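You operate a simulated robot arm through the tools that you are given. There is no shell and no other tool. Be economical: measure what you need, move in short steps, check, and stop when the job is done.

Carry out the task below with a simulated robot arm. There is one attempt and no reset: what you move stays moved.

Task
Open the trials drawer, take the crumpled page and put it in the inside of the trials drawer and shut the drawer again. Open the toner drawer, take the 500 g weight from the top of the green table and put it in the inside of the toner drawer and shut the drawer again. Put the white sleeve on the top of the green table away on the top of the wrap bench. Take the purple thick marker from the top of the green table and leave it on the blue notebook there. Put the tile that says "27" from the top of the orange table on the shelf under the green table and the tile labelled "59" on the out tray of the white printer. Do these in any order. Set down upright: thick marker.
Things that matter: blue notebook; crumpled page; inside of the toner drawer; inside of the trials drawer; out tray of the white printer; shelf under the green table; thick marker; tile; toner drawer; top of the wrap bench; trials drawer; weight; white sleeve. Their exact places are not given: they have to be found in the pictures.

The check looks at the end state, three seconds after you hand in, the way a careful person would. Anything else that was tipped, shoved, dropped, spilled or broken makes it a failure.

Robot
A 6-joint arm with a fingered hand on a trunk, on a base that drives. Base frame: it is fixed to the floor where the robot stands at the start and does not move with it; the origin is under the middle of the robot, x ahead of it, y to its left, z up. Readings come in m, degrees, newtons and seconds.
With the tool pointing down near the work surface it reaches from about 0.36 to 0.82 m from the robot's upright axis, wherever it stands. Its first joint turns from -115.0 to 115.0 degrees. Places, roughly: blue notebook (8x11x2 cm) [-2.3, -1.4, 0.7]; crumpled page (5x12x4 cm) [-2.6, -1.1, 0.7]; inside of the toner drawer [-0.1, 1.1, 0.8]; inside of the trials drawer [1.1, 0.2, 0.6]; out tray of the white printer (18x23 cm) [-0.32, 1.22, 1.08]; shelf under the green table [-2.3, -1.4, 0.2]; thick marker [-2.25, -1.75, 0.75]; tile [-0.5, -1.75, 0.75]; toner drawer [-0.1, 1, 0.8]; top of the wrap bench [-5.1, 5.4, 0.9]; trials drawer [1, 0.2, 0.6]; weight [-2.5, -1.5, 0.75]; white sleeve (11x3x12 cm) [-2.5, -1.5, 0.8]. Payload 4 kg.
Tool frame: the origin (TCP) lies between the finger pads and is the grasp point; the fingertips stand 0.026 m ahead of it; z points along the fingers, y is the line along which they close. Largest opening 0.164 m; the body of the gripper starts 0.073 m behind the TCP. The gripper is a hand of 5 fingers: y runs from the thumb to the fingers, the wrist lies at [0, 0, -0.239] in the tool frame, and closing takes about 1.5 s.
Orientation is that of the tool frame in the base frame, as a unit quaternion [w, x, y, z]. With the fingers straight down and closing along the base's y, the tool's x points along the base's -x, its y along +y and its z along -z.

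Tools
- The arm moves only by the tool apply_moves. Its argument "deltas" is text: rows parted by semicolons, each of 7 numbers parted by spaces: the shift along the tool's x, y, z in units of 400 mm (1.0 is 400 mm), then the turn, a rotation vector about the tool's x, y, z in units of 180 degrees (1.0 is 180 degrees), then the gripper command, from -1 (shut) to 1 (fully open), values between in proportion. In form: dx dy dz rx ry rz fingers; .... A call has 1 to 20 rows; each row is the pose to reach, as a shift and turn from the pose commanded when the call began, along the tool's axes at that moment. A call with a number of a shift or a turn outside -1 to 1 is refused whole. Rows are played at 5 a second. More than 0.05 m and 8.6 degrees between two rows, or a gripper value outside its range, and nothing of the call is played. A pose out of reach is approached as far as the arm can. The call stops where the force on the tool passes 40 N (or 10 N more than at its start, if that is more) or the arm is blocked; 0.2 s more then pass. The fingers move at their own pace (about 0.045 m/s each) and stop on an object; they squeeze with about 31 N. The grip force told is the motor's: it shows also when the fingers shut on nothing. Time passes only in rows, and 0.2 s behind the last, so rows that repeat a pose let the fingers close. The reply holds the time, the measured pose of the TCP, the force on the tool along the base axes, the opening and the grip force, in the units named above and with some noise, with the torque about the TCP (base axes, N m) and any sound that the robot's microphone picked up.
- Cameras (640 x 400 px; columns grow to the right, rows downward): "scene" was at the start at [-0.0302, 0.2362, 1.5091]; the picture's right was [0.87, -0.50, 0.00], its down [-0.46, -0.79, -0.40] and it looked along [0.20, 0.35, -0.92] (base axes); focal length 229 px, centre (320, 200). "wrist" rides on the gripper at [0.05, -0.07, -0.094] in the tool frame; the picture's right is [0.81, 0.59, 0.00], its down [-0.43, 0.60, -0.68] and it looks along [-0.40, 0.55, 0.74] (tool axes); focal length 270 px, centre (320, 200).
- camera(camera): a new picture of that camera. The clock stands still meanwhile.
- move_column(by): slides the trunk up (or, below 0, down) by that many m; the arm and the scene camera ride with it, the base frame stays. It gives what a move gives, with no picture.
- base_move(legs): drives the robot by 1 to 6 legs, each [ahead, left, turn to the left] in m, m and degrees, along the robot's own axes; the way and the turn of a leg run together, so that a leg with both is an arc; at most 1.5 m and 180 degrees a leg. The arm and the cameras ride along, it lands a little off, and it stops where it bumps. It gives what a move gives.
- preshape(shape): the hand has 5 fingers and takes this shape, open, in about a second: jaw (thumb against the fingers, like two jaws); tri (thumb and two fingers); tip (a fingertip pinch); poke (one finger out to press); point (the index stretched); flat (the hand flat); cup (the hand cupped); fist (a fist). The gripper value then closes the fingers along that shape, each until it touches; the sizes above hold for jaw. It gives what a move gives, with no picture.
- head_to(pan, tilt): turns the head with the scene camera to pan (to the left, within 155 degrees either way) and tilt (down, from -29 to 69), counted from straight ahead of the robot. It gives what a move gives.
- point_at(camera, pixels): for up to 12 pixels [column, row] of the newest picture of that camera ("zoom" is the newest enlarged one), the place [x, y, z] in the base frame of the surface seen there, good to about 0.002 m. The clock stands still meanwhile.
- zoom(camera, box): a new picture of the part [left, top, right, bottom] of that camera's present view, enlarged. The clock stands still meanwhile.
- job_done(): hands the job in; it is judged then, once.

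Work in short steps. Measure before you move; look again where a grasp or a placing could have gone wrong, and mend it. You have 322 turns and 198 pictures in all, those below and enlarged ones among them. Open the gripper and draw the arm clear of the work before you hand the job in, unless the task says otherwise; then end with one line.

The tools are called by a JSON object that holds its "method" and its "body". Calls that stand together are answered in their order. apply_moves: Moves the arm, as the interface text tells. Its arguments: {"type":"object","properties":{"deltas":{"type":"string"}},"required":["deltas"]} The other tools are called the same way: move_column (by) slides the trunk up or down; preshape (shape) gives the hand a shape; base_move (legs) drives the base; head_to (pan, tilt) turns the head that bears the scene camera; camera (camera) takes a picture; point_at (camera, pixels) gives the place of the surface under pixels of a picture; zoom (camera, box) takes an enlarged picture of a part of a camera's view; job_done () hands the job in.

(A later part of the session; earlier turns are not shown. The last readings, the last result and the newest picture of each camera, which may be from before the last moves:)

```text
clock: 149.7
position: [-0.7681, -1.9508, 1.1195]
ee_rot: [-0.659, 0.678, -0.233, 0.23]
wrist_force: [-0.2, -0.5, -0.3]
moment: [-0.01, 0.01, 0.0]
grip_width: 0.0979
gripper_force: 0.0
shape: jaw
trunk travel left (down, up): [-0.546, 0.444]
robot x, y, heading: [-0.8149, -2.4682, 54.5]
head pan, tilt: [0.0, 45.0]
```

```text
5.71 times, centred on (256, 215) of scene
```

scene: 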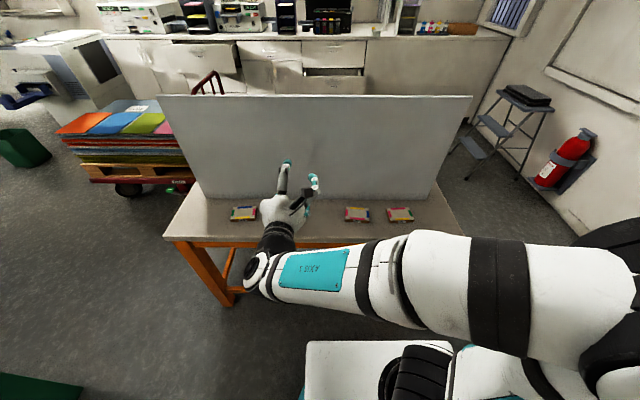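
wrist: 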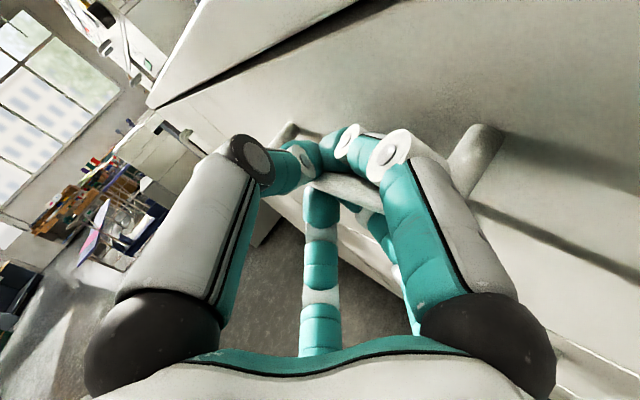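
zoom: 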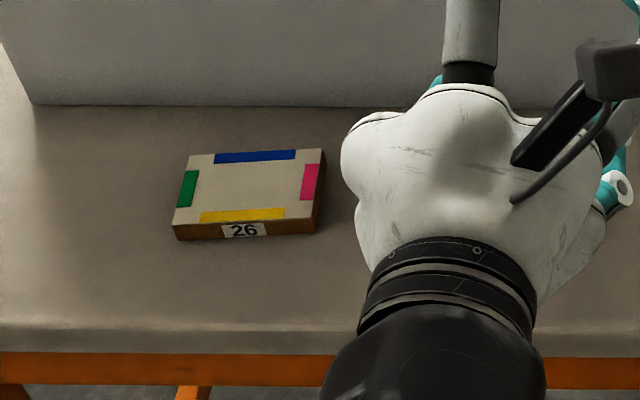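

Tiles 27 and 59 identified. I measure the corners.

{"method": "zoom", "body": {"camera": "scene", "box": [320, 190, 432, 260]}}

{"method": "point_at", "body": {"camera": "zoom", "pixels": [[150, 99], [276, 107], [279, 170], [147, 160], [212, 135], [384, 108], [508, 102], [534, 164], [404, 171], [458, 138], [212, 230], [50, 60]]}}

```text
5.71 times, centred on (376, 225) of scene
```

zoom: 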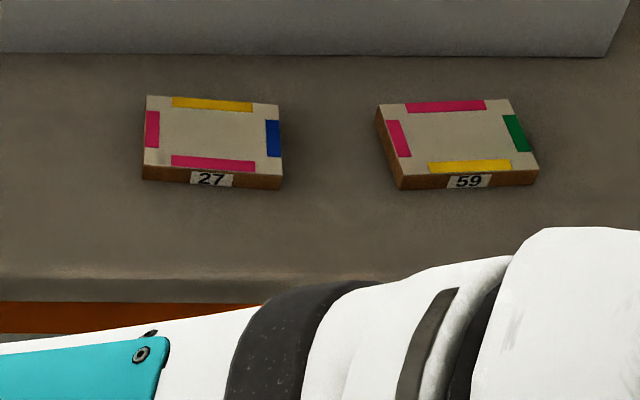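

```text
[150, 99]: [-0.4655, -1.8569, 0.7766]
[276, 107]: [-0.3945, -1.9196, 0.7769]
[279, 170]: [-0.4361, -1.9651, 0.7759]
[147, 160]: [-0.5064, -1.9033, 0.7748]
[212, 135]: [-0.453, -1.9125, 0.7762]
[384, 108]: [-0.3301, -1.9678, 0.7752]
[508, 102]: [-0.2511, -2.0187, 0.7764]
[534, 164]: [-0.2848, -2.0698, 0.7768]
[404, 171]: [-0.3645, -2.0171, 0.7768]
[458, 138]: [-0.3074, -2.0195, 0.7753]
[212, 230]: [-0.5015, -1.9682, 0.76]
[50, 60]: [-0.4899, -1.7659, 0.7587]
```

Tile 27: centre (-0.451,-1.911), 9.5×6.2 cm, 16 mm thick. I plan to grip its ends with the tool pitched 35° below horizontal (tile stays flat for the shelf). I rotate the hand while moving to the pre-grasp column.

{"method": "apply_moves", "body": {"deltas": "0.0457 0 0.0269 -0.0111 0.0132 0.0410 0.6; 0.0913 0 0.0538 -0.0222 0.0265 0.0819 0.6; 0.137 0 0.0806 -0.0333 0.0397 0.1229 0.6; 0.1827 0 0.1075 -0.0444 0.0529 0.1638 0.6; 0.2283 0 0.1344 -0.0555 0.0662 0.2048 0.6; 0.274 0 0.1613 -0.0666 0.0794 0.2457 0.6; 0.3197 0 0.1881 -0.0776 0.0926 0.2867 0.6; 0.3653 0 0.215 -0.0887 0.1059 0.3276 0.6; 0.411 0 0.2419 -0.0998 0.1191 0.3686 0.6; 0.4567 0 0.2688 -0.1109 0.1323 0.4095 0.6; 0.5023 0 0.2956 -0.122 0.1456 0.4505 0.6; 0.548 0 0.3225 -0.1331 0.1588 0.4914 0.6; 0.548 0 0.3225 -0.1331 0.1588 0.4914 0.6"}}

{"method": "camera", "body": {"camera": "scene"}}

```text
clock: 152.5
position: [-0.5145, -1.9813, 1.1159]
ee_rot: [0.42, -0.365, 0.809, 0.19]
wrist_force: [0.1, -0.7, 0.9]
moment: [-0.02, 0.0, -0.02]
grip_width: 0.131
gripper_force: 0.1
shape: jaw
out of reach, approached as far as the arm can: row 7, 8, 9, 10, 11, 12, 13
trunk travel left (down, up): [-0.546, 0.444]
robot x, y, heading: [-0.8157, -2.4641, 54.4]
head pan, tilt: [0.0, 45.0]
```

```text
124 pictures are left
```

scene: 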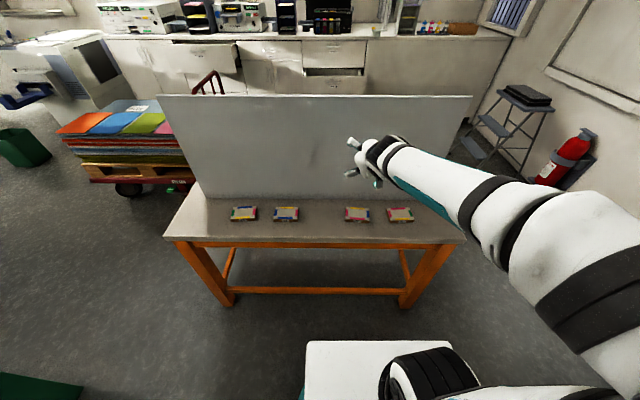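

Orientation reached. I lower the trunk to the pre-grasp height and check with the wrist camera.

{"method": "move_column", "body": {"by": -0.27}}

{"method": "camera", "body": {"camera": "wrist"}}

{"method": "camera", "body": {"camera": "scene"}}

```text
clock: 155.1
position: [-0.5435, -2.0395, 0.7423]
ee_rot: [0.335, -0.399, 0.845, 0.119]
wrist_force: [2.0, 3.0, 6.5]
moment: [0.57, 0.14, -0.23]
grip_width: 0.1323
gripper_force: 0.1
shape: jaw
trunk travel left (down, up): [-0.298, 0.692]
robot x, y, heading: [-0.8152, -2.4674, 54.4]
head pan, tilt: [0.0, 45.0]
stopped: the arm was blocked; the commanded pose is now the measured one
```

```text
123 pictures are left
```

wrist: 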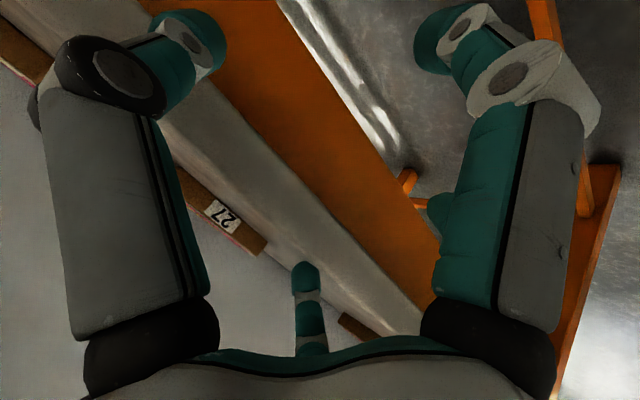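

```text
122 pictures are left
```

scene: 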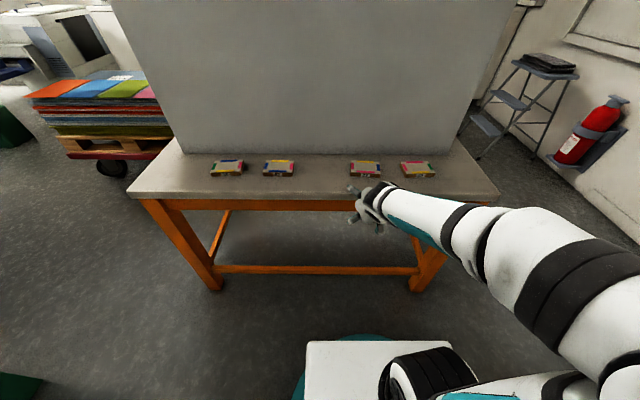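

The arm sagged lower than expected and touched the table edge. I raise the trunk and recheck.

{"method": "move_column", "body": {"by": 0.15}}

{"method": "camera", "body": {"camera": "scene"}}

{"method": "point_at", "body": {"camera": "scene", "pixels": [[173, 240], [280, 160]]}}

```text
clock: 156.8
position: [-0.5405, -2.0343, 0.8939]
ee_rot: [0.339, -0.398, 0.844, 0.123]
wrist_force: [0.0, 0.0, -0.1]
moment: [-0.01, -0.01, 0.0]
grip_width: 0.131
gripper_force: 0.1
shape: jaw
trunk travel left (down, up): [-0.448, 0.542]
robot x, y, heading: [-0.8124, -2.4675, 54.3]
head pan, tilt: [0.0, 45.0]
```

```text
121 pictures are left
```

scene: 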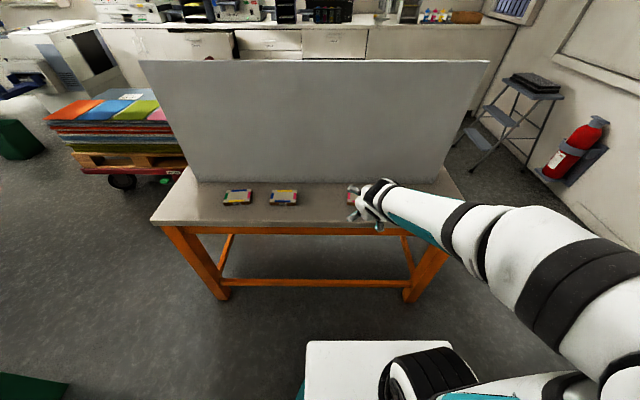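

```text
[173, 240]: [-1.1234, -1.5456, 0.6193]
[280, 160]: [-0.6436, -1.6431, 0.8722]
```

The hand now points 48° down with y along the tile's long axis — usable. I correct the small roll and approach partway.

{"method": "apply_moves", "body": {"deltas": "-0.018 0.013 0.05 -0.003 0 0.004 0.6; -0.036 0.026 0.11 -0.006 0 0.008 0.6; -0.054 0.038 0.17 -0.009 0 0.012 0.6; -0.0715 0.051 0.225 -0.0127 0 0.0155 0.6; -0.0715 0.051 0.225 -0.0127 0 0.0155 0.6"}}

{"method": "camera", "body": {"camera": "wrist"}}

```text
clock: 158.0
position: [-0.4985, -1.9605, 0.847]
ee_rot: [0.329, -0.383, 0.85, 0.148]
wrist_force: [0.6, -0.3, 0.3]
moment: [-0.02, 0.0, 0.0]
grip_width: 0.131
gripper_force: 0.1
shape: jaw
trunk travel left (down, up): [-0.448, 0.542]
robot x, y, heading: [-0.8172, -2.4679, 54.0]
head pan, tilt: [0.0, 45.0]
```

```text
120 pictures are left
```

wrist: 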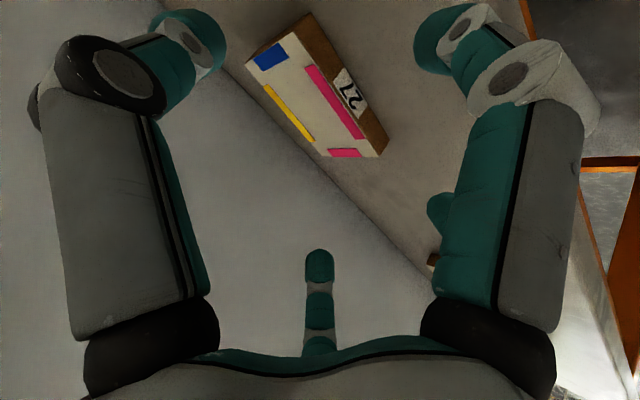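

The tile is between the fingers. I advance 8 cm so the fingertips straddle it just above the table, then close gently.

{"method": "apply_moves", "body": {"deltas": "0.003 -0.003 0.07 0 0 0 0.6; 0.005 -0.005 0.14 0 0 0 0.6; 0.0065 -0.007 0.2 0 0 0 0.6; 0.0065 -0.007 0.2 0 0 0 0.6"}}

{"method": "camera", "body": {"camera": "wrist"}}

```text
clock: 158.7
position: [-0.4693, -1.9296, 0.8097]
ee_rot: [0.336, -0.382, 0.847, 0.154]
wrist_force: [-3.6, -4.7, 30.5]
moment: [-0.79, 0.51, -0.1]
grip_width: 0.1245
gripper_force: 0.0
shape: jaw
trunk travel left (down, up): [-0.448, 0.542]
robot x, y, heading: [-0.8135, -2.4633, 54.3]
head pan, tilt: [0.0, 45.0]
stopped in row 3: the force on the tool passed its limit at 49 N (the readings are from after the stop); the commanded pose is now the measured one
```

```text
119 pictures are left
```

wrist: 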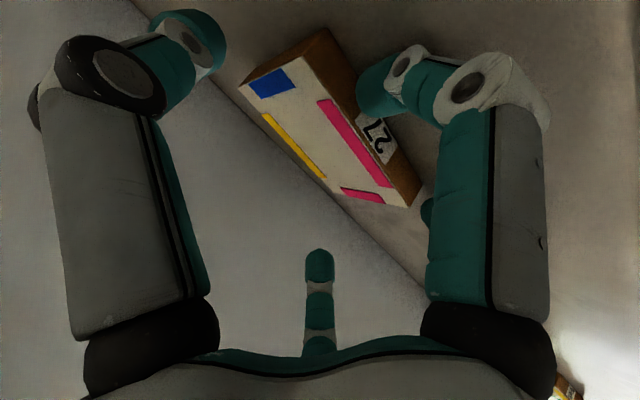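

A spread finger hit the table at this tilt; all fingertips are level only when pointing down. I retreat and turn the tool vertical above the tile.

{"method": "apply_moves", "body": {"deltas": "0 0 -0.08 0 0 0 0.6; 0 0 -0.16 0 0 0 0.6; 0 0 -0.25 0 0 0 0.6; -0.036 0 -0.232 0 0.039 0 0.6; -0.072 0 -0.213 0 0.078 0 0.6; -0.108 -0.001 -0.195 0 0.117 0 0.6; -0.144 -0.001 -0.177 0 0.156 0 0.6; -0.18 -0.002 -0.158 0 0.195 0 0.6; -0.2165 -0.002 -0.14 0 0.2335 0 0.6; -0.2165 -0.002 -0.14 0 0.2335 0 0.6"}}

{"method": "camera", "body": {"camera": "wrist"}}

{"method": "camera", "body": {"camera": "scene"}}

```text
clock: 160.9
position: [-0.4518, -1.912, 0.9039]
ee_rot: [0.005, -0.411, 0.911, 0.003]
wrist_force: [0.5, 0.0, -0.9]
moment: [-0.06, 0.03, 0.01]
grip_width: 0.131
gripper_force: 0.1
shape: jaw
trunk travel left (down, up): [-0.448, 0.542]
robot x, y, heading: [-0.8169, -2.4658, 54.4]
head pan, tilt: [0.0, 45.0]
```

```text
118 pictures are left
```

wrist: 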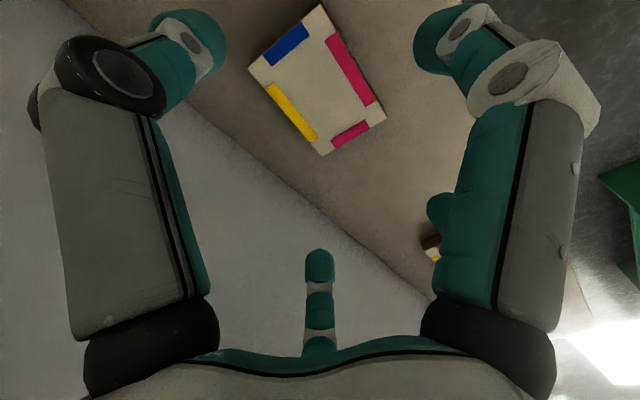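

```text
117 pictures are left
```

scene: 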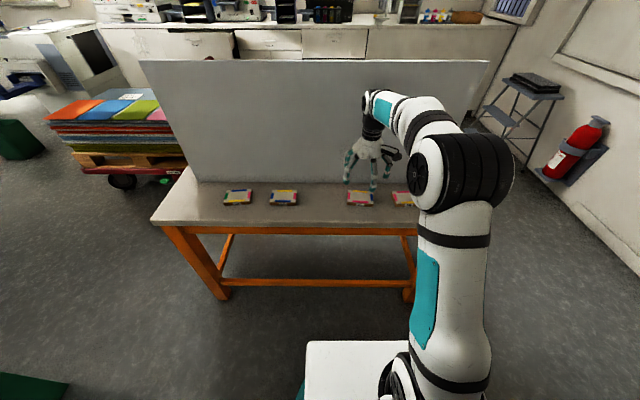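

I verify the tile corners by the wrist camera.

{"method": "point_at", "body": {"camera": "wrist", "pixels": [[252, 70], [318, 9], [383, 120], [325, 152]]}}

```text
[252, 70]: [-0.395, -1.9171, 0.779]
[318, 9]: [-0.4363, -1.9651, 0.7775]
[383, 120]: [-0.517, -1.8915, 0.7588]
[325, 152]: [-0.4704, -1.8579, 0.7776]
```

Tile unmoved. I descend until fingertips are ~3 mm above the table and close.

{"method": "apply_moves", "body": {"deltas": "0 0 0.1 0 0 0 0.6; 0 0 0.2 0 0 0 0.6; 0 0 0.26 0 0 0 0.6; 0 0 0.28 0 0 0 0.6; 0 0 0.28 0 0 0 -0.3; 0 0 0.28 0 0 0 -0.3; 0 0 0.28 0 0 0 -0.3; 0 0 0.28 0 0 0 -0.3; 0 0 0.28 0 0 0 -0.3; 0 0 0.28 0 0 0 -0.3"}}

{"method": "camera", "body": {"camera": "wrist"}}

```text
clock: 163.1
position: [-0.4519, -1.9109, 0.7916]
ee_rot: [0.006, -0.412, 0.911, 0.004]
wrist_force: [0.6, -0.6, 1.2]
moment: [-0.06, -0.1, -0.01]
grip_width: 0.0827
gripper_force: 31.6
shape: jaw
trunk travel left (down, up): [-0.448, 0.542]
robot x, y, heading: [-0.8159, -2.4633, 54.7]
head pan, tilt: [0.0, 45.0]
```

```text
116 pictures are left
```

wrist: 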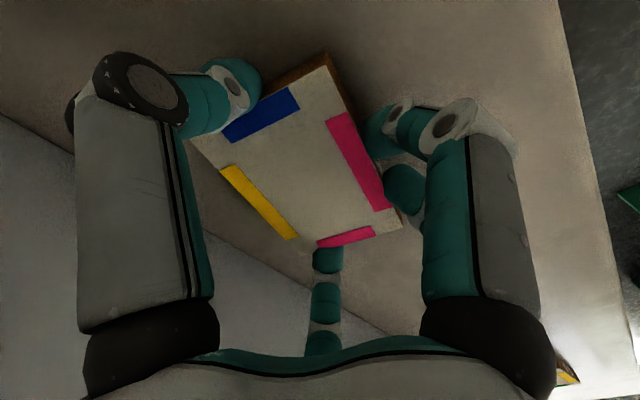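

Gripped (8.3 cm, 31 N). I lift 12 cm and look.

{"method": "apply_moves", "body": {"deltas": "0 0 -0.05 0 0 0 -0.5; 0 0 -0.12 0 0 0 -0.5; 0 0 -0.2 0 0 0 -0.5; 0 0 -0.3 0 0 0 -0.5; 0 0 -0.3 0 0 0 -0.5"}}

{"method": "camera", "body": {"camera": "wrist"}}

{"method": "camera", "body": {"camera": "scene"}}

```text
clock: 164.3
position: [-0.4527, -1.9119, 0.9106]
ee_rot: [0.007, -0.412, 0.911, 0.004]
wrist_force: [-0.1, -0.8, -0.5]
moment: [-0.01, -0.03, 0.01]
grip_width: 0.0824
gripper_force: 30.9
shape: jaw
trunk travel left (down, up): [-0.448, 0.542]
robot x, y, heading: [-0.8189, -2.4675, 54.3]
head pan, tilt: [0.0, 45.0]
```

```text
115 pictures are left
```

wrist: 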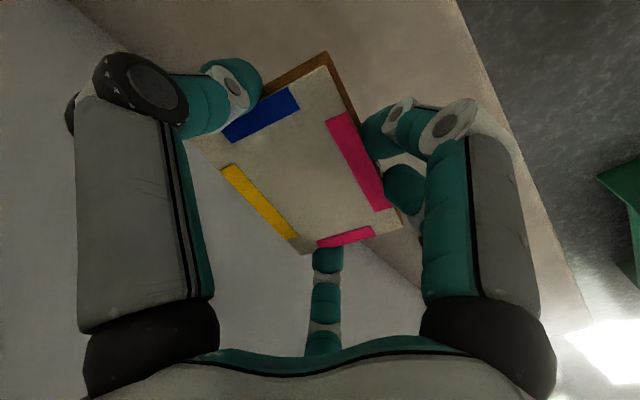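

```text
114 pictures are left
```

scene: 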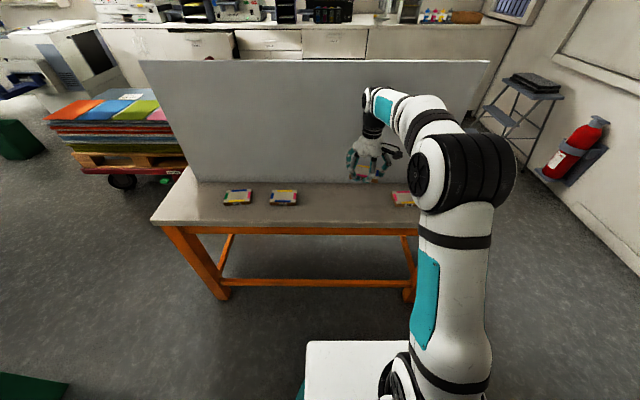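

Tile 27 is held. Now I look toward the green table to plan the route.

{"method": "head_to", "body": {"pan": 75, "tilt": 35}}

{"method": "camera", "body": {"camera": "scene"}}

```text
clock: 165.8
position: [-0.4519, -1.9118, 0.9101]
ee_rot: [0.006, -0.412, 0.911, 0.004]
wrist_force: [-0.3, 0.2, -1.1]
moment: [0.0, 0.01, -0.01]
grip_width: 0.0826
gripper_force: 31.2
shape: jaw
trunk travel left (down, up): [-0.448, 0.542]
robot x, y, heading: [-0.8151, -2.4667, 54.3]
head pan, tilt: [75.0, 35.0]
```

```text
113 pictures are left
```

scene: 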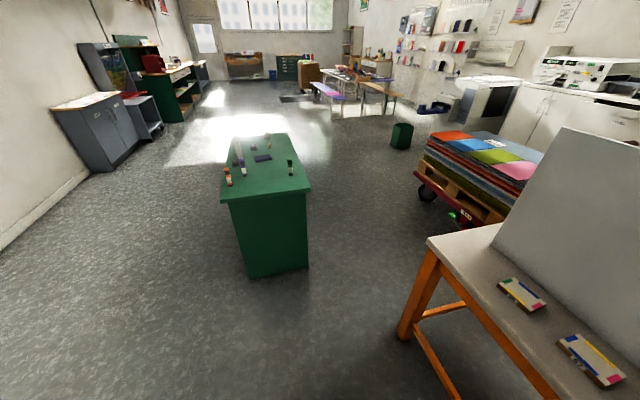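

{"method": "point_at", "body": {"camera": "scene", "pixels": [[222, 202], [310, 190], [234, 143], [285, 134], [308, 268], [245, 277], [430, 240], [405, 330], [430, 190], [400, 135], [480, 130], [90, 170]]}}

{"method": "zoom", "body": {"camera": "scene", "box": [210, 120, 322, 190]}}

```text
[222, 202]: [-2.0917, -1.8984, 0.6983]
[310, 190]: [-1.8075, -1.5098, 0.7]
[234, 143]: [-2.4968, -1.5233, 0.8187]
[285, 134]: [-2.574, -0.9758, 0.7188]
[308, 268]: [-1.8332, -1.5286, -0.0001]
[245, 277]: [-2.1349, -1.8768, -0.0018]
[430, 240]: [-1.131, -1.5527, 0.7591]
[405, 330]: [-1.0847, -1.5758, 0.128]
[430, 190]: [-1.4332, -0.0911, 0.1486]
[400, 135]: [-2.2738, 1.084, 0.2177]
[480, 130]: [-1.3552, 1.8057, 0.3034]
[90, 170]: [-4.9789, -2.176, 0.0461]
```

```text
5.71 times, centred on (266, 155) of scene
```

zoom: 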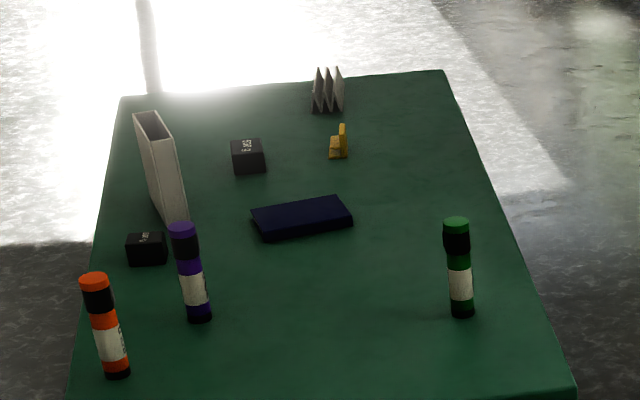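

Green table top spans t −0.57…−1.5, n −2.77…−2.28 and opens toward +n. I raise the tile over everything and drive through the gap between the tables to its front.

{"method": "move_column", "body": {"by": 0.4}}

{"method": "base_move", "body": {"legs": [[-0.044, 0.784, 0]]}}

```text
clock: 169.6
position: [-0.4539, -1.912, 1.3111]
ee_rot: [0.006, -0.412, 0.911, 0.003]
wrist_force: [0.8, -0.7, -0.5]
moment: [0.0, -0.02, -0.01]
grip_width: 0.0821
gripper_force: 31.0
shape: jaw
trunk travel left (down, up): [-0.848, 0.142]
robot x, y, heading: [-0.8129, -2.4669, 54.1]
head pan, tilt: [75.0, 35.0]
```

```text
clock: 173.8
position: [-1.1138, -1.4945, 1.3113]
ee_rot: [0.005, -0.413, 0.911, 0.004]
wrist_force: [-0.3, -0.3, -0.5]
moment: [0.01, -0.04, 0.02]
grip_width: 0.0825
gripper_force: 31.1
shape: jaw
trunk travel left (down, up): [-0.848, 0.142]
robot x, y, heading: [-1.4779, -2.0464, 54.5]
head pan, tilt: [75.0, 35.0]
```

{"method": "base_move", "body": {"legs": [[0.8405, 0.541, 0]]}}

```text
clock: 179.0
position: [-1.0566, -0.5072, 1.3111]
ee_rot: [0.006, -0.404, 0.915, 0.003]
wrist_force: [0.4, 0.5, -0.5]
moment: [0.0, 0.0, -0.04]
grip_width: 0.0824
gripper_force: 30.6
shape: jaw
trunk travel left (down, up): [-0.848, 0.142]
robot x, y, heading: [-1.4254, -1.0574, 53.3]
head pan, tilt: [75.0, 35.0]
```

Now turn around to face the green table front and look.

{"method": "base_move", "body": {"legs": [[0, 0, 180], [0.0, -0.45, 0]]}}

{"method": "head_to", "body": {"pan": 0, "tilt": 50}}

{"method": "camera", "body": {"camera": "scene"}}

```text
clock: 189.0
position: [-2.1571, -1.329, 1.3117]
ee_rot: [0.004, 0.919, 0.394, -0.006]
wrist_force: [-0.4, 0.1, -1.1]
moment: [-0.05, -0.02, 0.05]
grip_width: 0.082
gripper_force: 31.2
shape: jaw
trunk travel left (down, up): [-0.848, 0.142]
robot x, y, heading: [-1.7741, -0.7902, -127.9]
head pan, tilt: [75.0, 35.0]
```

```text
clock: 190.4
position: [-2.1564, -1.3302, 1.3103]
ee_rot: [0.003, 0.919, 0.394, -0.006]
wrist_force: [-0.7, 0.5, 0.2]
moment: [-0.03, 0.02, 0.02]
grip_width: 0.0819
gripper_force: 30.9
shape: jaw
trunk travel left (down, up): [-0.848, 0.142]
robot x, y, heading: [-1.7734, -0.7896, -127.9]
head pan, tilt: [0.0, 50.0]
```

```text
111 pictures are left
```

scene: 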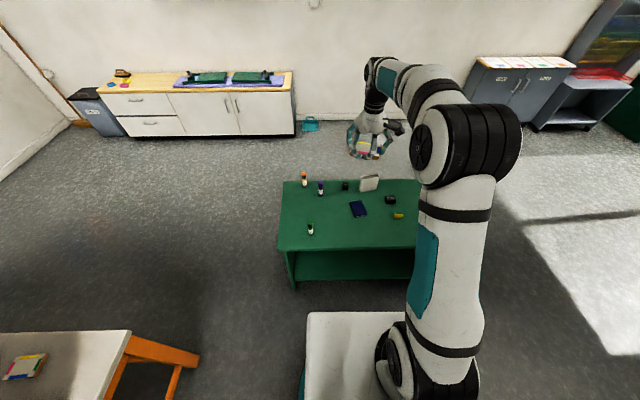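

I back up 0.3 m (cart behind at n −0.99) so the hand clears the table front, then look at the shelf.

{"method": "base_move", "body": {"legs": [[-0.3, 0, 1.5]]}}

{"method": "move_column", "body": {"by": -0.4}}

{"method": "move_column", "body": {"by": -0.35}}

{"method": "head_to", "body": {"pan": 0, "tilt": 25}}

{"method": "camera", "body": {"camera": "scene"}}

```text
clock: 192.5
position: [-1.962, -1.0985, 1.3112]
ee_rot: [0.004, 0.915, 0.404, -0.007]
wrist_force: [0.0, 0.3, 0.4]
moment: [0.0, 0.02, 0.03]
grip_width: 0.0819
gripper_force: 30.8
shape: jaw
trunk travel left (down, up): [-0.848, 0.142]
robot x, y, heading: [-1.5894, -0.5521, -126.6]
head pan, tilt: [0.0, 50.0]
```

```text
clock: 196.3
position: [-1.9627, -1.0976, 0.9112]
ee_rot: [0.004, 0.915, 0.404, -0.006]
wrist_force: [0.6, -0.2, -0.3]
moment: [-0.02, 0.02, -0.02]
grip_width: 0.0819
gripper_force: 31.0
shape: jaw
trunk travel left (down, up): [-0.448, 0.542]
robot x, y, heading: [-1.5927, -0.5474, -126.6]
head pan, tilt: [0.0, 50.0]
```

```text
clock: 199.7
position: [-1.9626, -1.0981, 0.5613]
ee_rot: [0.004, 0.915, 0.404, -0.006]
wrist_force: [0.1, -0.2, -1.1]
moment: [0.01, 0.03, -0.03]
grip_width: 0.0818
gripper_force: 30.8
shape: jaw
trunk travel left (down, up): [-0.098, 0.892]
robot x, y, heading: [-1.5894, -0.5508, -126.6]
head pan, tilt: [0.0, 50.0]
```

```text
clock: 200.6
position: [-1.9621, -1.0973, 0.561]
ee_rot: [0.003, 0.915, 0.404, -0.007]
wrist_force: [0.3, 0.9, -0.1]
moment: [-0.01, -0.02, 0.02]
grip_width: 0.0816
gripper_force: 31.2
shape: jaw
trunk travel left (down, up): [-0.098, 0.892]
robot x, y, heading: [-1.5907, -0.5469, -126.6]
head pan, tilt: [0.0, 25.0]
```

```text
110 pictures are left
```

scene: 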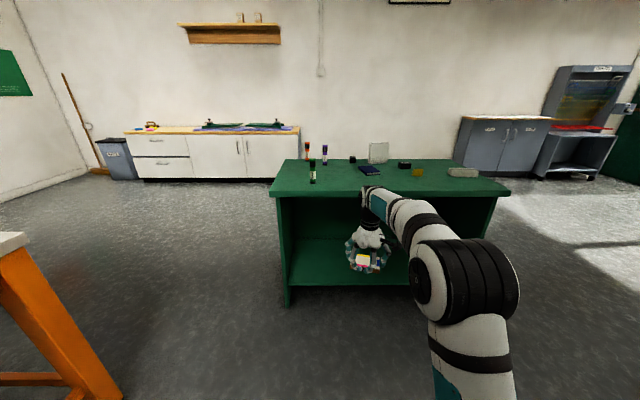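

{"method": "point_at", "body": {"camera": "scene", "pixels": [[300, 260], [320, 270], [310, 245], [300, 283], [285, 195], [410, 275], [320, 200], [330, 220], [300, 200], [475, 200]]}}

{"method": "zoom", "body": {"camera": "scene", "box": [270, 140, 510, 290]}}

```text
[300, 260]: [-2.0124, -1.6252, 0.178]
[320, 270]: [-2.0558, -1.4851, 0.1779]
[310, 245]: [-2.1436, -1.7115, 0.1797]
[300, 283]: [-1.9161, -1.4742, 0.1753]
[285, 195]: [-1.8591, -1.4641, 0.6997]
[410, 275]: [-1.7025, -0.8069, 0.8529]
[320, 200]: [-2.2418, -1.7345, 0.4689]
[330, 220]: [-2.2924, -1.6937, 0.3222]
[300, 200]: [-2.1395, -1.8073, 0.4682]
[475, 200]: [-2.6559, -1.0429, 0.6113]
```

```text
2.67 times, centred on (390, 215) of scene
```

zoom: 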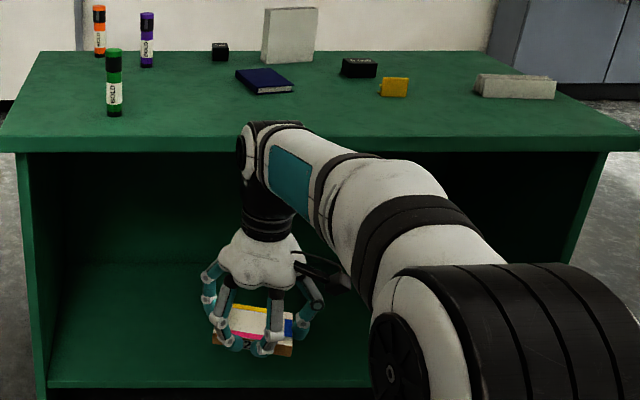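

Shelf at z 0.178, depth n −2.32…−2.72. I lower trunk and arm so the tile hangs at shelf height in front of the opening.

{"method": "move_column", "body": {"by": -0.09}}

{"method": "apply_moves", "body": {"deltas": "0 0 0.1 0 0 0 -0.5; 0 0 0.2 0 0 0 -0.5; 0 0 0.3 0 0 0 -0.5; 0 0 0.4 0 0 0 -0.5; 0 0 0.5 0 0 0 -0.5; 0 0 0.5 0 0 0 -0.5"}}

{"method": "camera", "body": {"camera": "scene"}}

```text
clock: 201.9
position: [-1.9622, -1.0972, 0.4711]
ee_rot: [0.004, 0.915, 0.404, -0.006]
wrist_force: [0.4, 0.2, -0.7]
moment: [0.0, 0.01, -0.01]
grip_width: 0.082
gripper_force: 31.1
shape: jaw
trunk travel left (down, up): [-0.008, 0.982]
robot x, y, heading: [-1.5905, -0.5485, -126.5]
head pan, tilt: [0.0, 25.0]
```

```text
clock: 203.3
position: [-1.9616, -1.101, 0.2722]
ee_rot: [0.004, 0.915, 0.404, -0.006]
wrist_force: [0.2, -0.7, -0.6]
moment: [-0.01, -0.02, 0.02]
grip_width: 0.0819
gripper_force: 31.4
shape: jaw
trunk travel left (down, up): [-0.008, 0.982]
robot x, y, heading: [-1.5878, -0.5495, -127.1]
head pan, tilt: [0.0, 25.0]
```

```text
108 pictures are left
```

scene: 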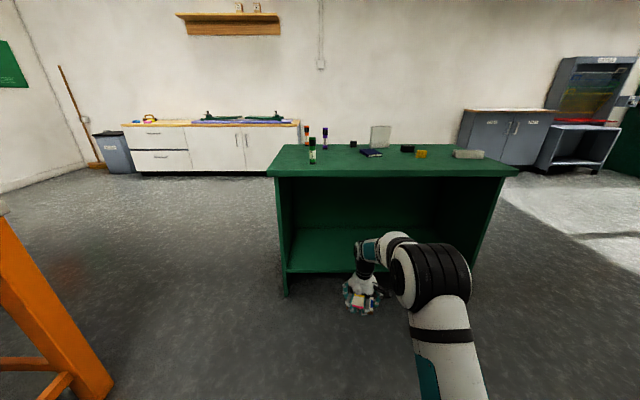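

Clear. I drive forward 0.37 m to bring the tile over the shelf.

{"method": "base_move", "body": {"legs": [[0.37, 0, 0]]}}

{"method": "camera", "body": {"camera": "scene"}}

{"method": "camera", "body": {"camera": "wrist"}}

```text
clock: 205.6
position: [-2.1827, -1.394, 0.2711]
ee_rot: [0.003, 0.915, 0.404, -0.006]
wrist_force: [-0.1, -0.3, -0.7]
moment: [0.06, 0.0, 0.0]
grip_width: 0.0818
gripper_force: 31.0
shape: jaw
trunk travel left (down, up): [-0.008, 0.982]
robot x, y, heading: [-1.8099, -0.8461, -126.6]
head pan, tilt: [0.0, 25.0]
```

```text
107 pictures are left
```

scene: 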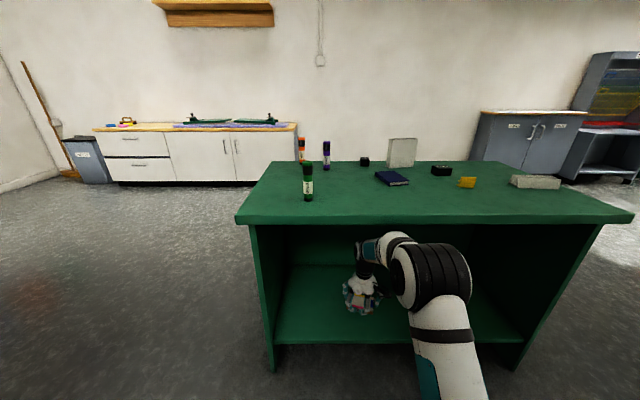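

```text
106 pictures are left
```

wrist: 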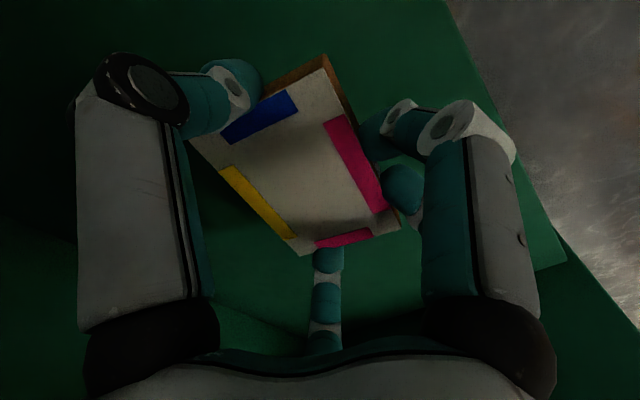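

Over the shelf. I lower ~5.7 cm and open.

{"method": "apply_moves", "body": {"deltas": "0 0 0.06 0 0 0 -0.5; 0 0 0.11 0 0 0 -0.5; 0 0 0.143 0 0 0 -0.5; 0 0 0.143 0 0 0 0.3; 0 0 0.143 0 0 0 0.3; 0 0 0.143 0 0 0 0.6; 0 0 0.143 0 0 0 0.6; 0 0 0.143 0 0 0 0.6; 0 0 0.143 0 0 0 0.6"}}

{"method": "camera", "body": {"camera": "wrist"}}

```text
clock: 207.6
position: [-2.1832, -1.3945, 0.2159]
ee_rot: [0.003, 0.915, 0.403, -0.006]
wrist_force: [-0.3, -0.8, -1.1]
moment: [-0.01, 0.0, 0.01]
grip_width: 0.1307
gripper_force: 0.0
shape: jaw
trunk travel left (down, up): [-0.008, 0.982]
robot x, y, heading: [-1.8081, -0.8442, -126.3]
head pan, tilt: [0.0, 25.0]
```

```text
105 pictures are left
```

wrist: 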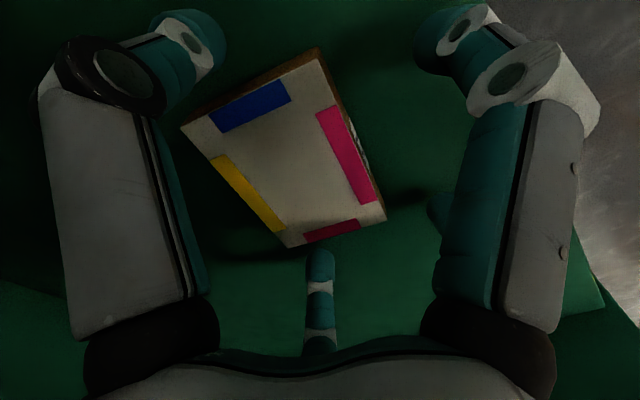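

Tile 27 released on the shelf. I lift 8 cm, drive back, and look.

{"method": "apply_moves", "body": {"deltas": "0 0 -0.08 0 0 0 0.6; 0 0 -0.16 0 0 0 0.6; 0 0 -0.2 0 0 0 0.6"}}

{"method": "base_move", "body": {"legs": [[-0.38, 0, 0]]}}

{"method": "zoom", "body": {"camera": "scene", "box": [250, 130, 530, 305]}}

```text
clock: 208.4
position: [-2.1822, -1.3932, 0.2967]
ee_rot: [0.003, 0.915, 0.404, -0.006]
wrist_force: [-0.2, -0.5, -0.7]
moment: [0.04, 0.04, -0.01]
grip_width: 0.1309
gripper_force: 0.0
shape: jaw
trunk travel left (down, up): [-0.008, 0.982]
robot x, y, heading: [-1.8104, -0.8434, -126.7]
head pan, tilt: [0.0, 25.0]
```

```text
clock: 210.8
position: [-1.9572, -1.0874, 0.2953]
ee_rot: [0.004, 0.916, 0.401, -0.006]
wrist_force: [0.7, -0.3, 0.7]
moment: [0.0, -0.02, -0.01]
grip_width: 0.1309
gripper_force: 0.0
shape: jaw
trunk travel left (down, up): [-0.008, 0.982]
robot x, y, heading: [-1.5799, -0.54, -126.9]
head pan, tilt: [0.0, 25.0]
```

```text
2.29 times, centred on (390, 218) of scene
```

zoom: 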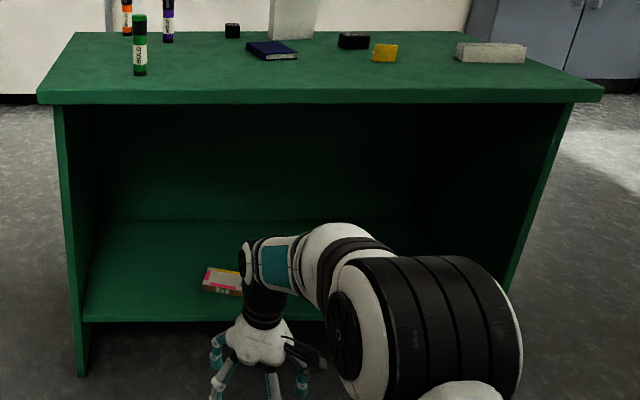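

Tile sits on the shelf. I raise the trunk 0.75 m and move forward to work on the table top.

{"method": "move_column", "body": {"by": 0.4}}

{"method": "move_column", "body": {"by": 0.4}}

{"method": "base_move", "body": {"legs": [[0.2, 0, 0]]}}

{"method": "head_to", "body": {"pan": 0, "tilt": 50}}

{"method": "camera", "body": {"camera": "scene"}}

```text
clock: 214.7
position: [-1.9587, -1.0866, 0.6961]
ee_rot: [0.004, 0.916, 0.401, -0.005]
wrist_force: [0.3, -0.1, -0.8]
moment: [0.0, -0.01, -0.04]
grip_width: 0.1309
gripper_force: 0.1
shape: jaw
trunk travel left (down, up): [-0.408, 0.582]
robot x, y, heading: [-1.5796, -0.5394, -127.1]
head pan, tilt: [0.0, 25.0]
```

```text
clock: 218.5
position: [-1.9568, -1.0858, 1.0957]
ee_rot: [0.003, 0.916, 0.402, -0.006]
wrist_force: [0.4, 0.5, -0.4]
moment: [-0.02, -0.02, 0.0]
grip_width: 0.1309
gripper_force: 0.1
shape: jaw
trunk travel left (down, up): [-0.808, 0.182]
robot x, y, heading: [-1.5799, -0.5357, -127.0]
head pan, tilt: [0.0, 25.0]
```

```text
clock: 220.1
position: [-2.0744, -1.2437, 1.0942]
ee_rot: [0.003, 0.916, 0.401, -0.006]
wrist_force: [0.1, 0.2, 0.0]
moment: [0.01, -0.01, 0.02]
grip_width: 0.1307
gripper_force: 0.1
shape: jaw
trunk travel left (down, up): [-0.808, 0.182]
robot x, y, heading: [-1.6969, -0.6962, -126.9]
head pan, tilt: [0.0, 25.0]
```

```text
clock: 221.0
position: [-2.0751, -1.2431, 1.0962]
ee_rot: [0.004, 0.916, 0.401, -0.006]
wrist_force: [-0.1, 0.3, 0.5]
moment: [0.0, 0.01, -0.05]
grip_width: 0.1309
gripper_force: 0.0
shape: jaw
trunk travel left (down, up): [-0.808, 0.182]
robot x, y, heading: [-1.7007, -0.6928, -127.1]
head pan, tilt: [0.0, 50.0]
```

```text
103 pictures are left
```

scene: 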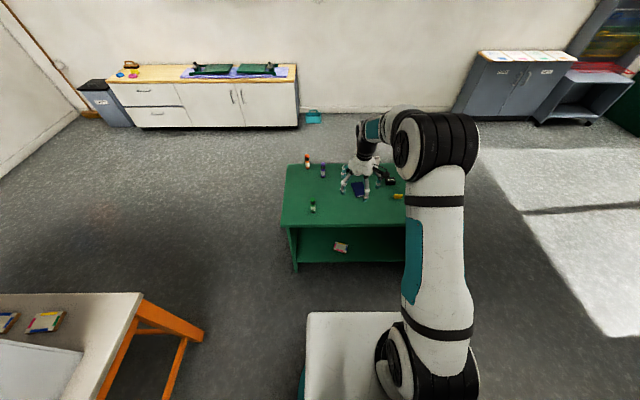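

{"method": "zoom", "body": {"camera": "scene", "box": [280, 140, 424, 230]}}

{"method": "camera", "body": {"camera": "wrist"}}

```text
4.44 times, centred on (352, 185) of scene
```

zoom: 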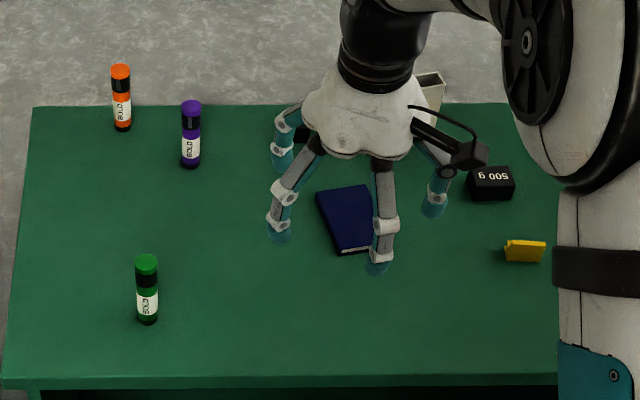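

```text
101 pictures are left
```

wrist: 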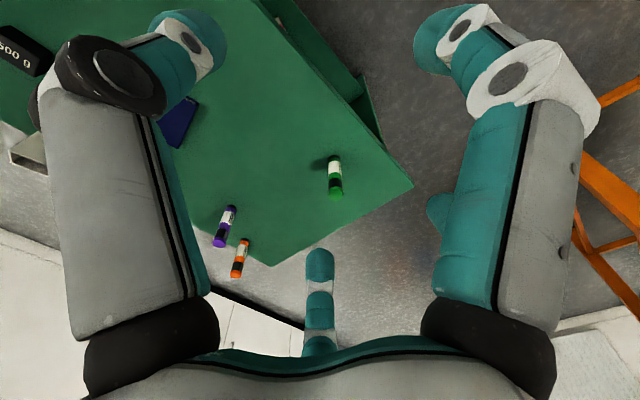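

The 500 g weight is the right black block. I measure marker, notebook, weight.

{"method": "point_at", "body": {"camera": "zoom", "pixels": [[191, 106], [190, 163], [190, 150], [319, 192], [364, 186], [370, 215], [340, 253], [345, 215], [490, 182], [470, 195], [512, 195], [524, 250]]}}

{"method": "point_at", "body": {"camera": "wrist", "pixels": [[231, 208], [219, 244], [190, 105], [165, 140], [25, 45], [335, 160]]}}

```text
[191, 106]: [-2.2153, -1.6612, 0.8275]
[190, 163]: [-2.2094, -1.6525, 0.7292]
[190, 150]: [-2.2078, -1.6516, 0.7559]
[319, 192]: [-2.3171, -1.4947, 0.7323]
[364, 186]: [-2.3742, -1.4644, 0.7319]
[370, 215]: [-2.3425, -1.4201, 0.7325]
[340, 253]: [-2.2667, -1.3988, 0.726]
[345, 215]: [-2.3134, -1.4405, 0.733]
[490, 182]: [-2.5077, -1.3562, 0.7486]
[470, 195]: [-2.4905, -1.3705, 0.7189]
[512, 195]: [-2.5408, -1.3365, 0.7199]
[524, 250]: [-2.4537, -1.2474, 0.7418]
```

```text
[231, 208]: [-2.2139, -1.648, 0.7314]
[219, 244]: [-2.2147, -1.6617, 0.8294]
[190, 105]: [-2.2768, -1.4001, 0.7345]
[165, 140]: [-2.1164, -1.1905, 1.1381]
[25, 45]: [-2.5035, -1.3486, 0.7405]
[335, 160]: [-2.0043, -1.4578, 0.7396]
```

{"method": "point_at", "body": {"camera": "wrist", "pixels": [[236, 272], [243, 243]]}}

{"method": "base_move", "body": {"legs": [[0.32, 0, 0]]}}

{"method": "camera", "body": {"camera": "wrist"}}

```text
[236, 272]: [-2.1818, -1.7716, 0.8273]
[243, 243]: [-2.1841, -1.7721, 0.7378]
```

```text
clock: 223.1
position: [-2.2665, -1.5023, 1.0947]
ee_rot: [0.003, 0.915, 0.402, -0.005]
wrist_force: [0.2, -0.6, -0.8]
moment: [0.02, -0.02, -0.04]
grip_width: 0.1311
gripper_force: 0.0
shape: jaw
trunk travel left (down, up): [-0.808, 0.182]
robot x, y, heading: [-1.8912, -0.9545, -126.9]
head pan, tilt: [0.0, 50.0]
```

```text
100 pictures are left
```

wrist: 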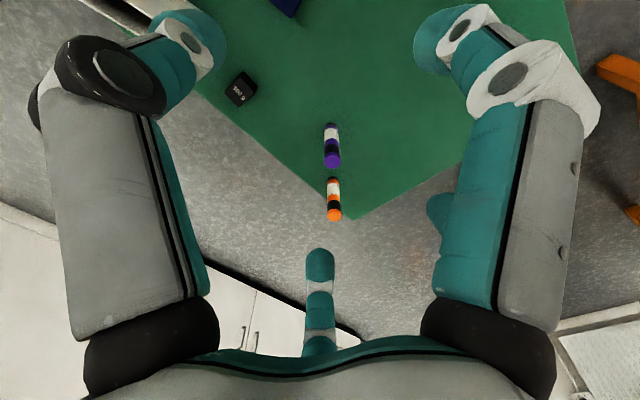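

I move above the purple marker (-2.216,-1.662) with ~8 cm opening and fingertips still above the marker tops.

{"method": "apply_moves", "body": {"deltas": "-0.035 0.06 0.08 0 0 0 0; -0.07 0.12 0.16 0 0 0 0; -0.104 0.18 0.24 0 0 0 0; -0.139 0.242 0.32 0 0 0 0; -0.174 0.303 0.4 0 0 0 0; -0.2085 0.363 0.487 0 0 0 0; -0.2085 0.363 0.487 0 0 0 0"}}

{"method": "camera", "body": {"camera": "wrist"}}

{"method": "zoom", "body": {"camera": "scene", "box": [240, 80, 440, 205]}}

```text
clock: 224.7
position: [-2.2173, -1.6628, 0.9008]
ee_rot: [0.004, 0.915, 0.403, -0.007]
wrist_force: [0.5, -0.2, 0.3]
moment: [0.01, 0.06, 0.01]
grip_width: 0.0824
gripper_force: 0.0
shape: jaw
trunk travel left (down, up): [-0.808, 0.182]
robot x, y, heading: [-1.8912, -0.956, -126.9]
head pan, tilt: [0.0, 50.0]
```

```text
99 pictures are left
```

wrist: 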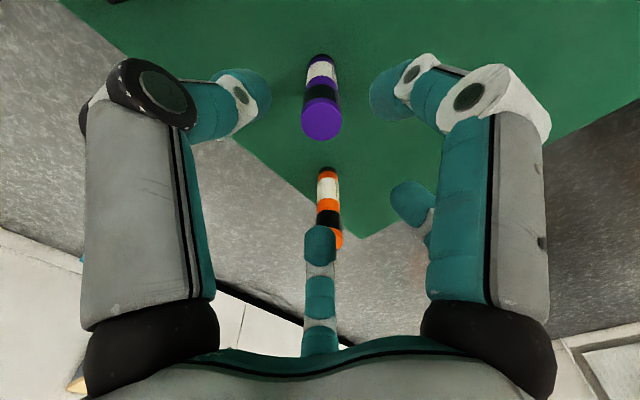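

```text
3.20 times, centred on (340, 142) of scene
```

zoom: 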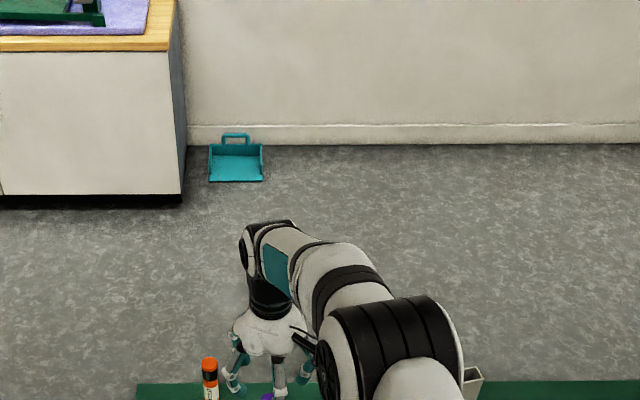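

Purple marker is centred on the tool axis; the orange one stays outside. I descend 10 cm and close.

{"method": "apply_moves", "body": {"deltas": "0 0 0.08 0 0 0 0; 0 0 0.16 0 0 0 0; 0 0 0.25 0 0 0 0; 0 0 0.25 0 0 0 -1; 0 0 0.25 0 0 0 -1; 0 0 0.25 0 0 0 -1; 0 0 0.25 0 0 0 -1; 0 0 0.25 0 0 0 -1; 0 0 0.25 0 0 0 -1; 0 0 0.25 0 0 0 -1"}}

{"method": "camera", "body": {"camera": "wrist"}}

```text
clock: 226.9
position: [-2.2177, -1.6639, 0.8007]
ee_rot: [0.003, 0.915, 0.403, -0.007]
wrist_force: [-0.4, 0.5, -0.8]
moment: [0.01, 0.01, 0.01]
grip_width: 0.0198
gripper_force: 30.7
shape: jaw
trunk travel left (down, up): [-0.808, 0.182]
robot x, y, heading: [-1.8909, -0.9521, -126.9]
head pan, tilt: [0.0, 50.0]
```

```text
97 pictures are left
```

wrist: 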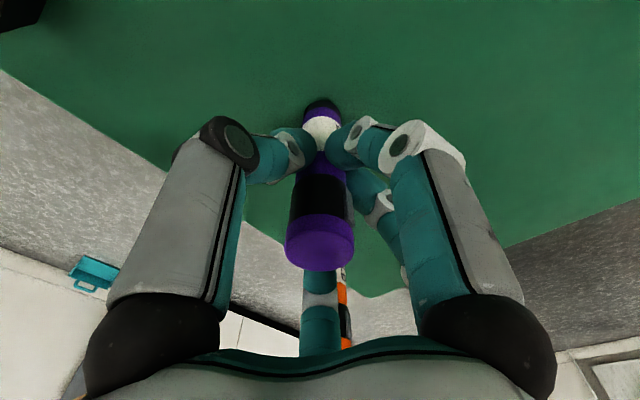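

Marker gripped (2 cm, 31 N). I lift 13 cm and carry it above the notebook centre (-2.32,-1.432).

{"method": "apply_moves", "body": {"deltas": "0 0 -0.08 0 0 0 -1; 0 0 -0.16 0 0 0 -1; 0 0 -0.24 0 0 0 -1; 0 0 -0.325 0 0 0 -1; 0.042 -0.097 -0.325 0 0 0 -1; 0.085 -0.194 -0.325 0 0 0 -1; 0.127 -0.291 -0.325 0 0 0 -1; 0.169 -0.388 -0.325 0 0 0 -1; 0.212 -0.485 -0.325 0 0 0 -1; 0.254 -0.582 -0.325 0 0 0 -1; 0.254 -0.582 -0.325 0 0 0 -1"}}

{"method": "camera", "body": {"camera": "wrist"}}

{"method": "zoom", "body": {"camera": "scene", "box": [260, 100, 420, 200]}}

```text
clock: 229.3
position: [-2.3204, -1.4315, 0.9279]
ee_rot: [0.003, 0.915, 0.403, -0.006]
wrist_force: [0.1, -0.1, 0.2]
moment: [0.02, 0.0, 0.0]
grip_width: 0.0196
gripper_force: 30.8
shape: jaw
trunk travel left (down, up): [-0.808, 0.182]
robot x, y, heading: [-1.8936, -0.9511, -126.7]
head pan, tilt: [0.0, 50.0]
```

```text
96 pictures are left
```

wrist: 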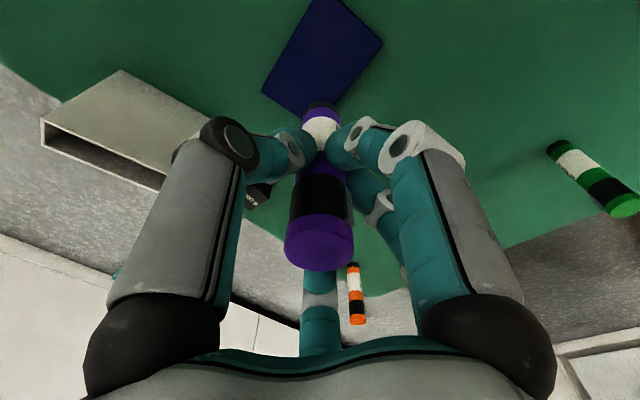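

```text
4.00 times, centred on (340, 150) of scene
```

zoom: 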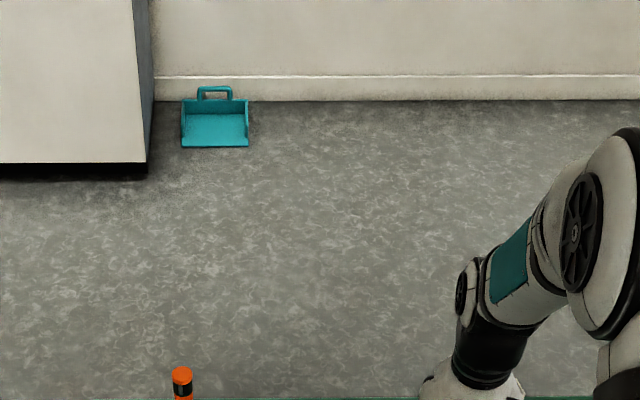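

{"method": "point_at", "body": {"camera": "wrist", "pixels": [[264, 91], [310, 3], [342, 2], [380, 43], [300, 112], [320, 50]]}}

```text
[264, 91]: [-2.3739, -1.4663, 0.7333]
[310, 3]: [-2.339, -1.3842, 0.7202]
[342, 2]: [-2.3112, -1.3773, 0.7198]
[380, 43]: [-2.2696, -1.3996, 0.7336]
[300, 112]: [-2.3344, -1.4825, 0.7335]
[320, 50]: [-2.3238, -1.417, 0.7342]
```

Centre confirmed (-2.322,-1.433). I lower to TCP z≈0.836 and release.

{"method": "apply_moves", "body": {"deltas": "0 0 0.08 0 0 0 -1; 0 0 0.15 0 0 0 -1; 0 0 0.2 0 0 0 -1; 0 0 0.215 0 0 0 -1; 0 0 0.225 0 0 0 -1; 0 0 0.228 0 0 0 -1; 0 0 0.228 0 0 0 -1"}}

{"method": "camera", "body": {"camera": "wrist"}}

```text
clock: 230.9
position: [-2.3212, -1.4326, 0.8387]
ee_rot: [0.003, 0.915, 0.403, -0.007]
wrist_force: [-0.3, 0.3, -0.3]
moment: [0.02, -0.03, 0.01]
grip_width: 0.0198
gripper_force: 31.4
shape: jaw
trunk travel left (down, up): [-0.808, 0.182]
robot x, y, heading: [-1.8897, -0.9549, -126.9]
head pan, tilt: [0.0, 50.0]
```

```text
94 pictures are left
```

wrist: 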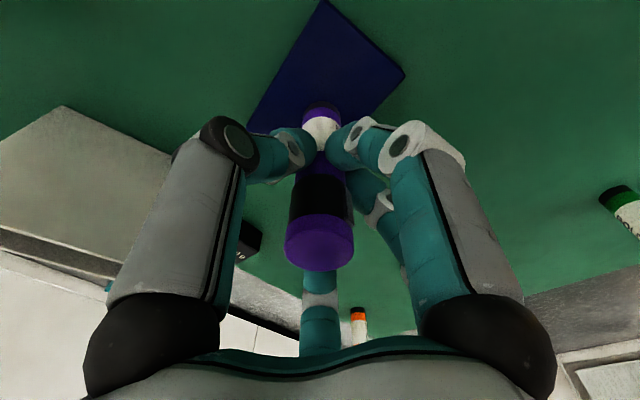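

Still ~4 mm above. I lower a touch more watching the force.

{"method": "apply_moves", "body": {"deltas": "0 0 0.006 0 0 0 -1; 0 0 0.011 0 0 0 -1; 0 0 0.014 0 0 0 -1; 0 0 0.014 0 0 0 -1"}}

```text
clock: 231.9
position: [-2.321, -1.4309, 0.833]
ee_rot: [0.003, 0.915, 0.403, -0.006]
wrist_force: [-0.9, 1.0, 0.5]
moment: [0.0, -0.03, 0.0]
grip_width: 0.0197
gripper_force: 31.3
shape: jaw
trunk travel left (down, up): [-0.808, 0.182]
robot x, y, heading: [-1.8936, -0.9585, -126.7]
head pan, tilt: [0.0, 50.0]
```

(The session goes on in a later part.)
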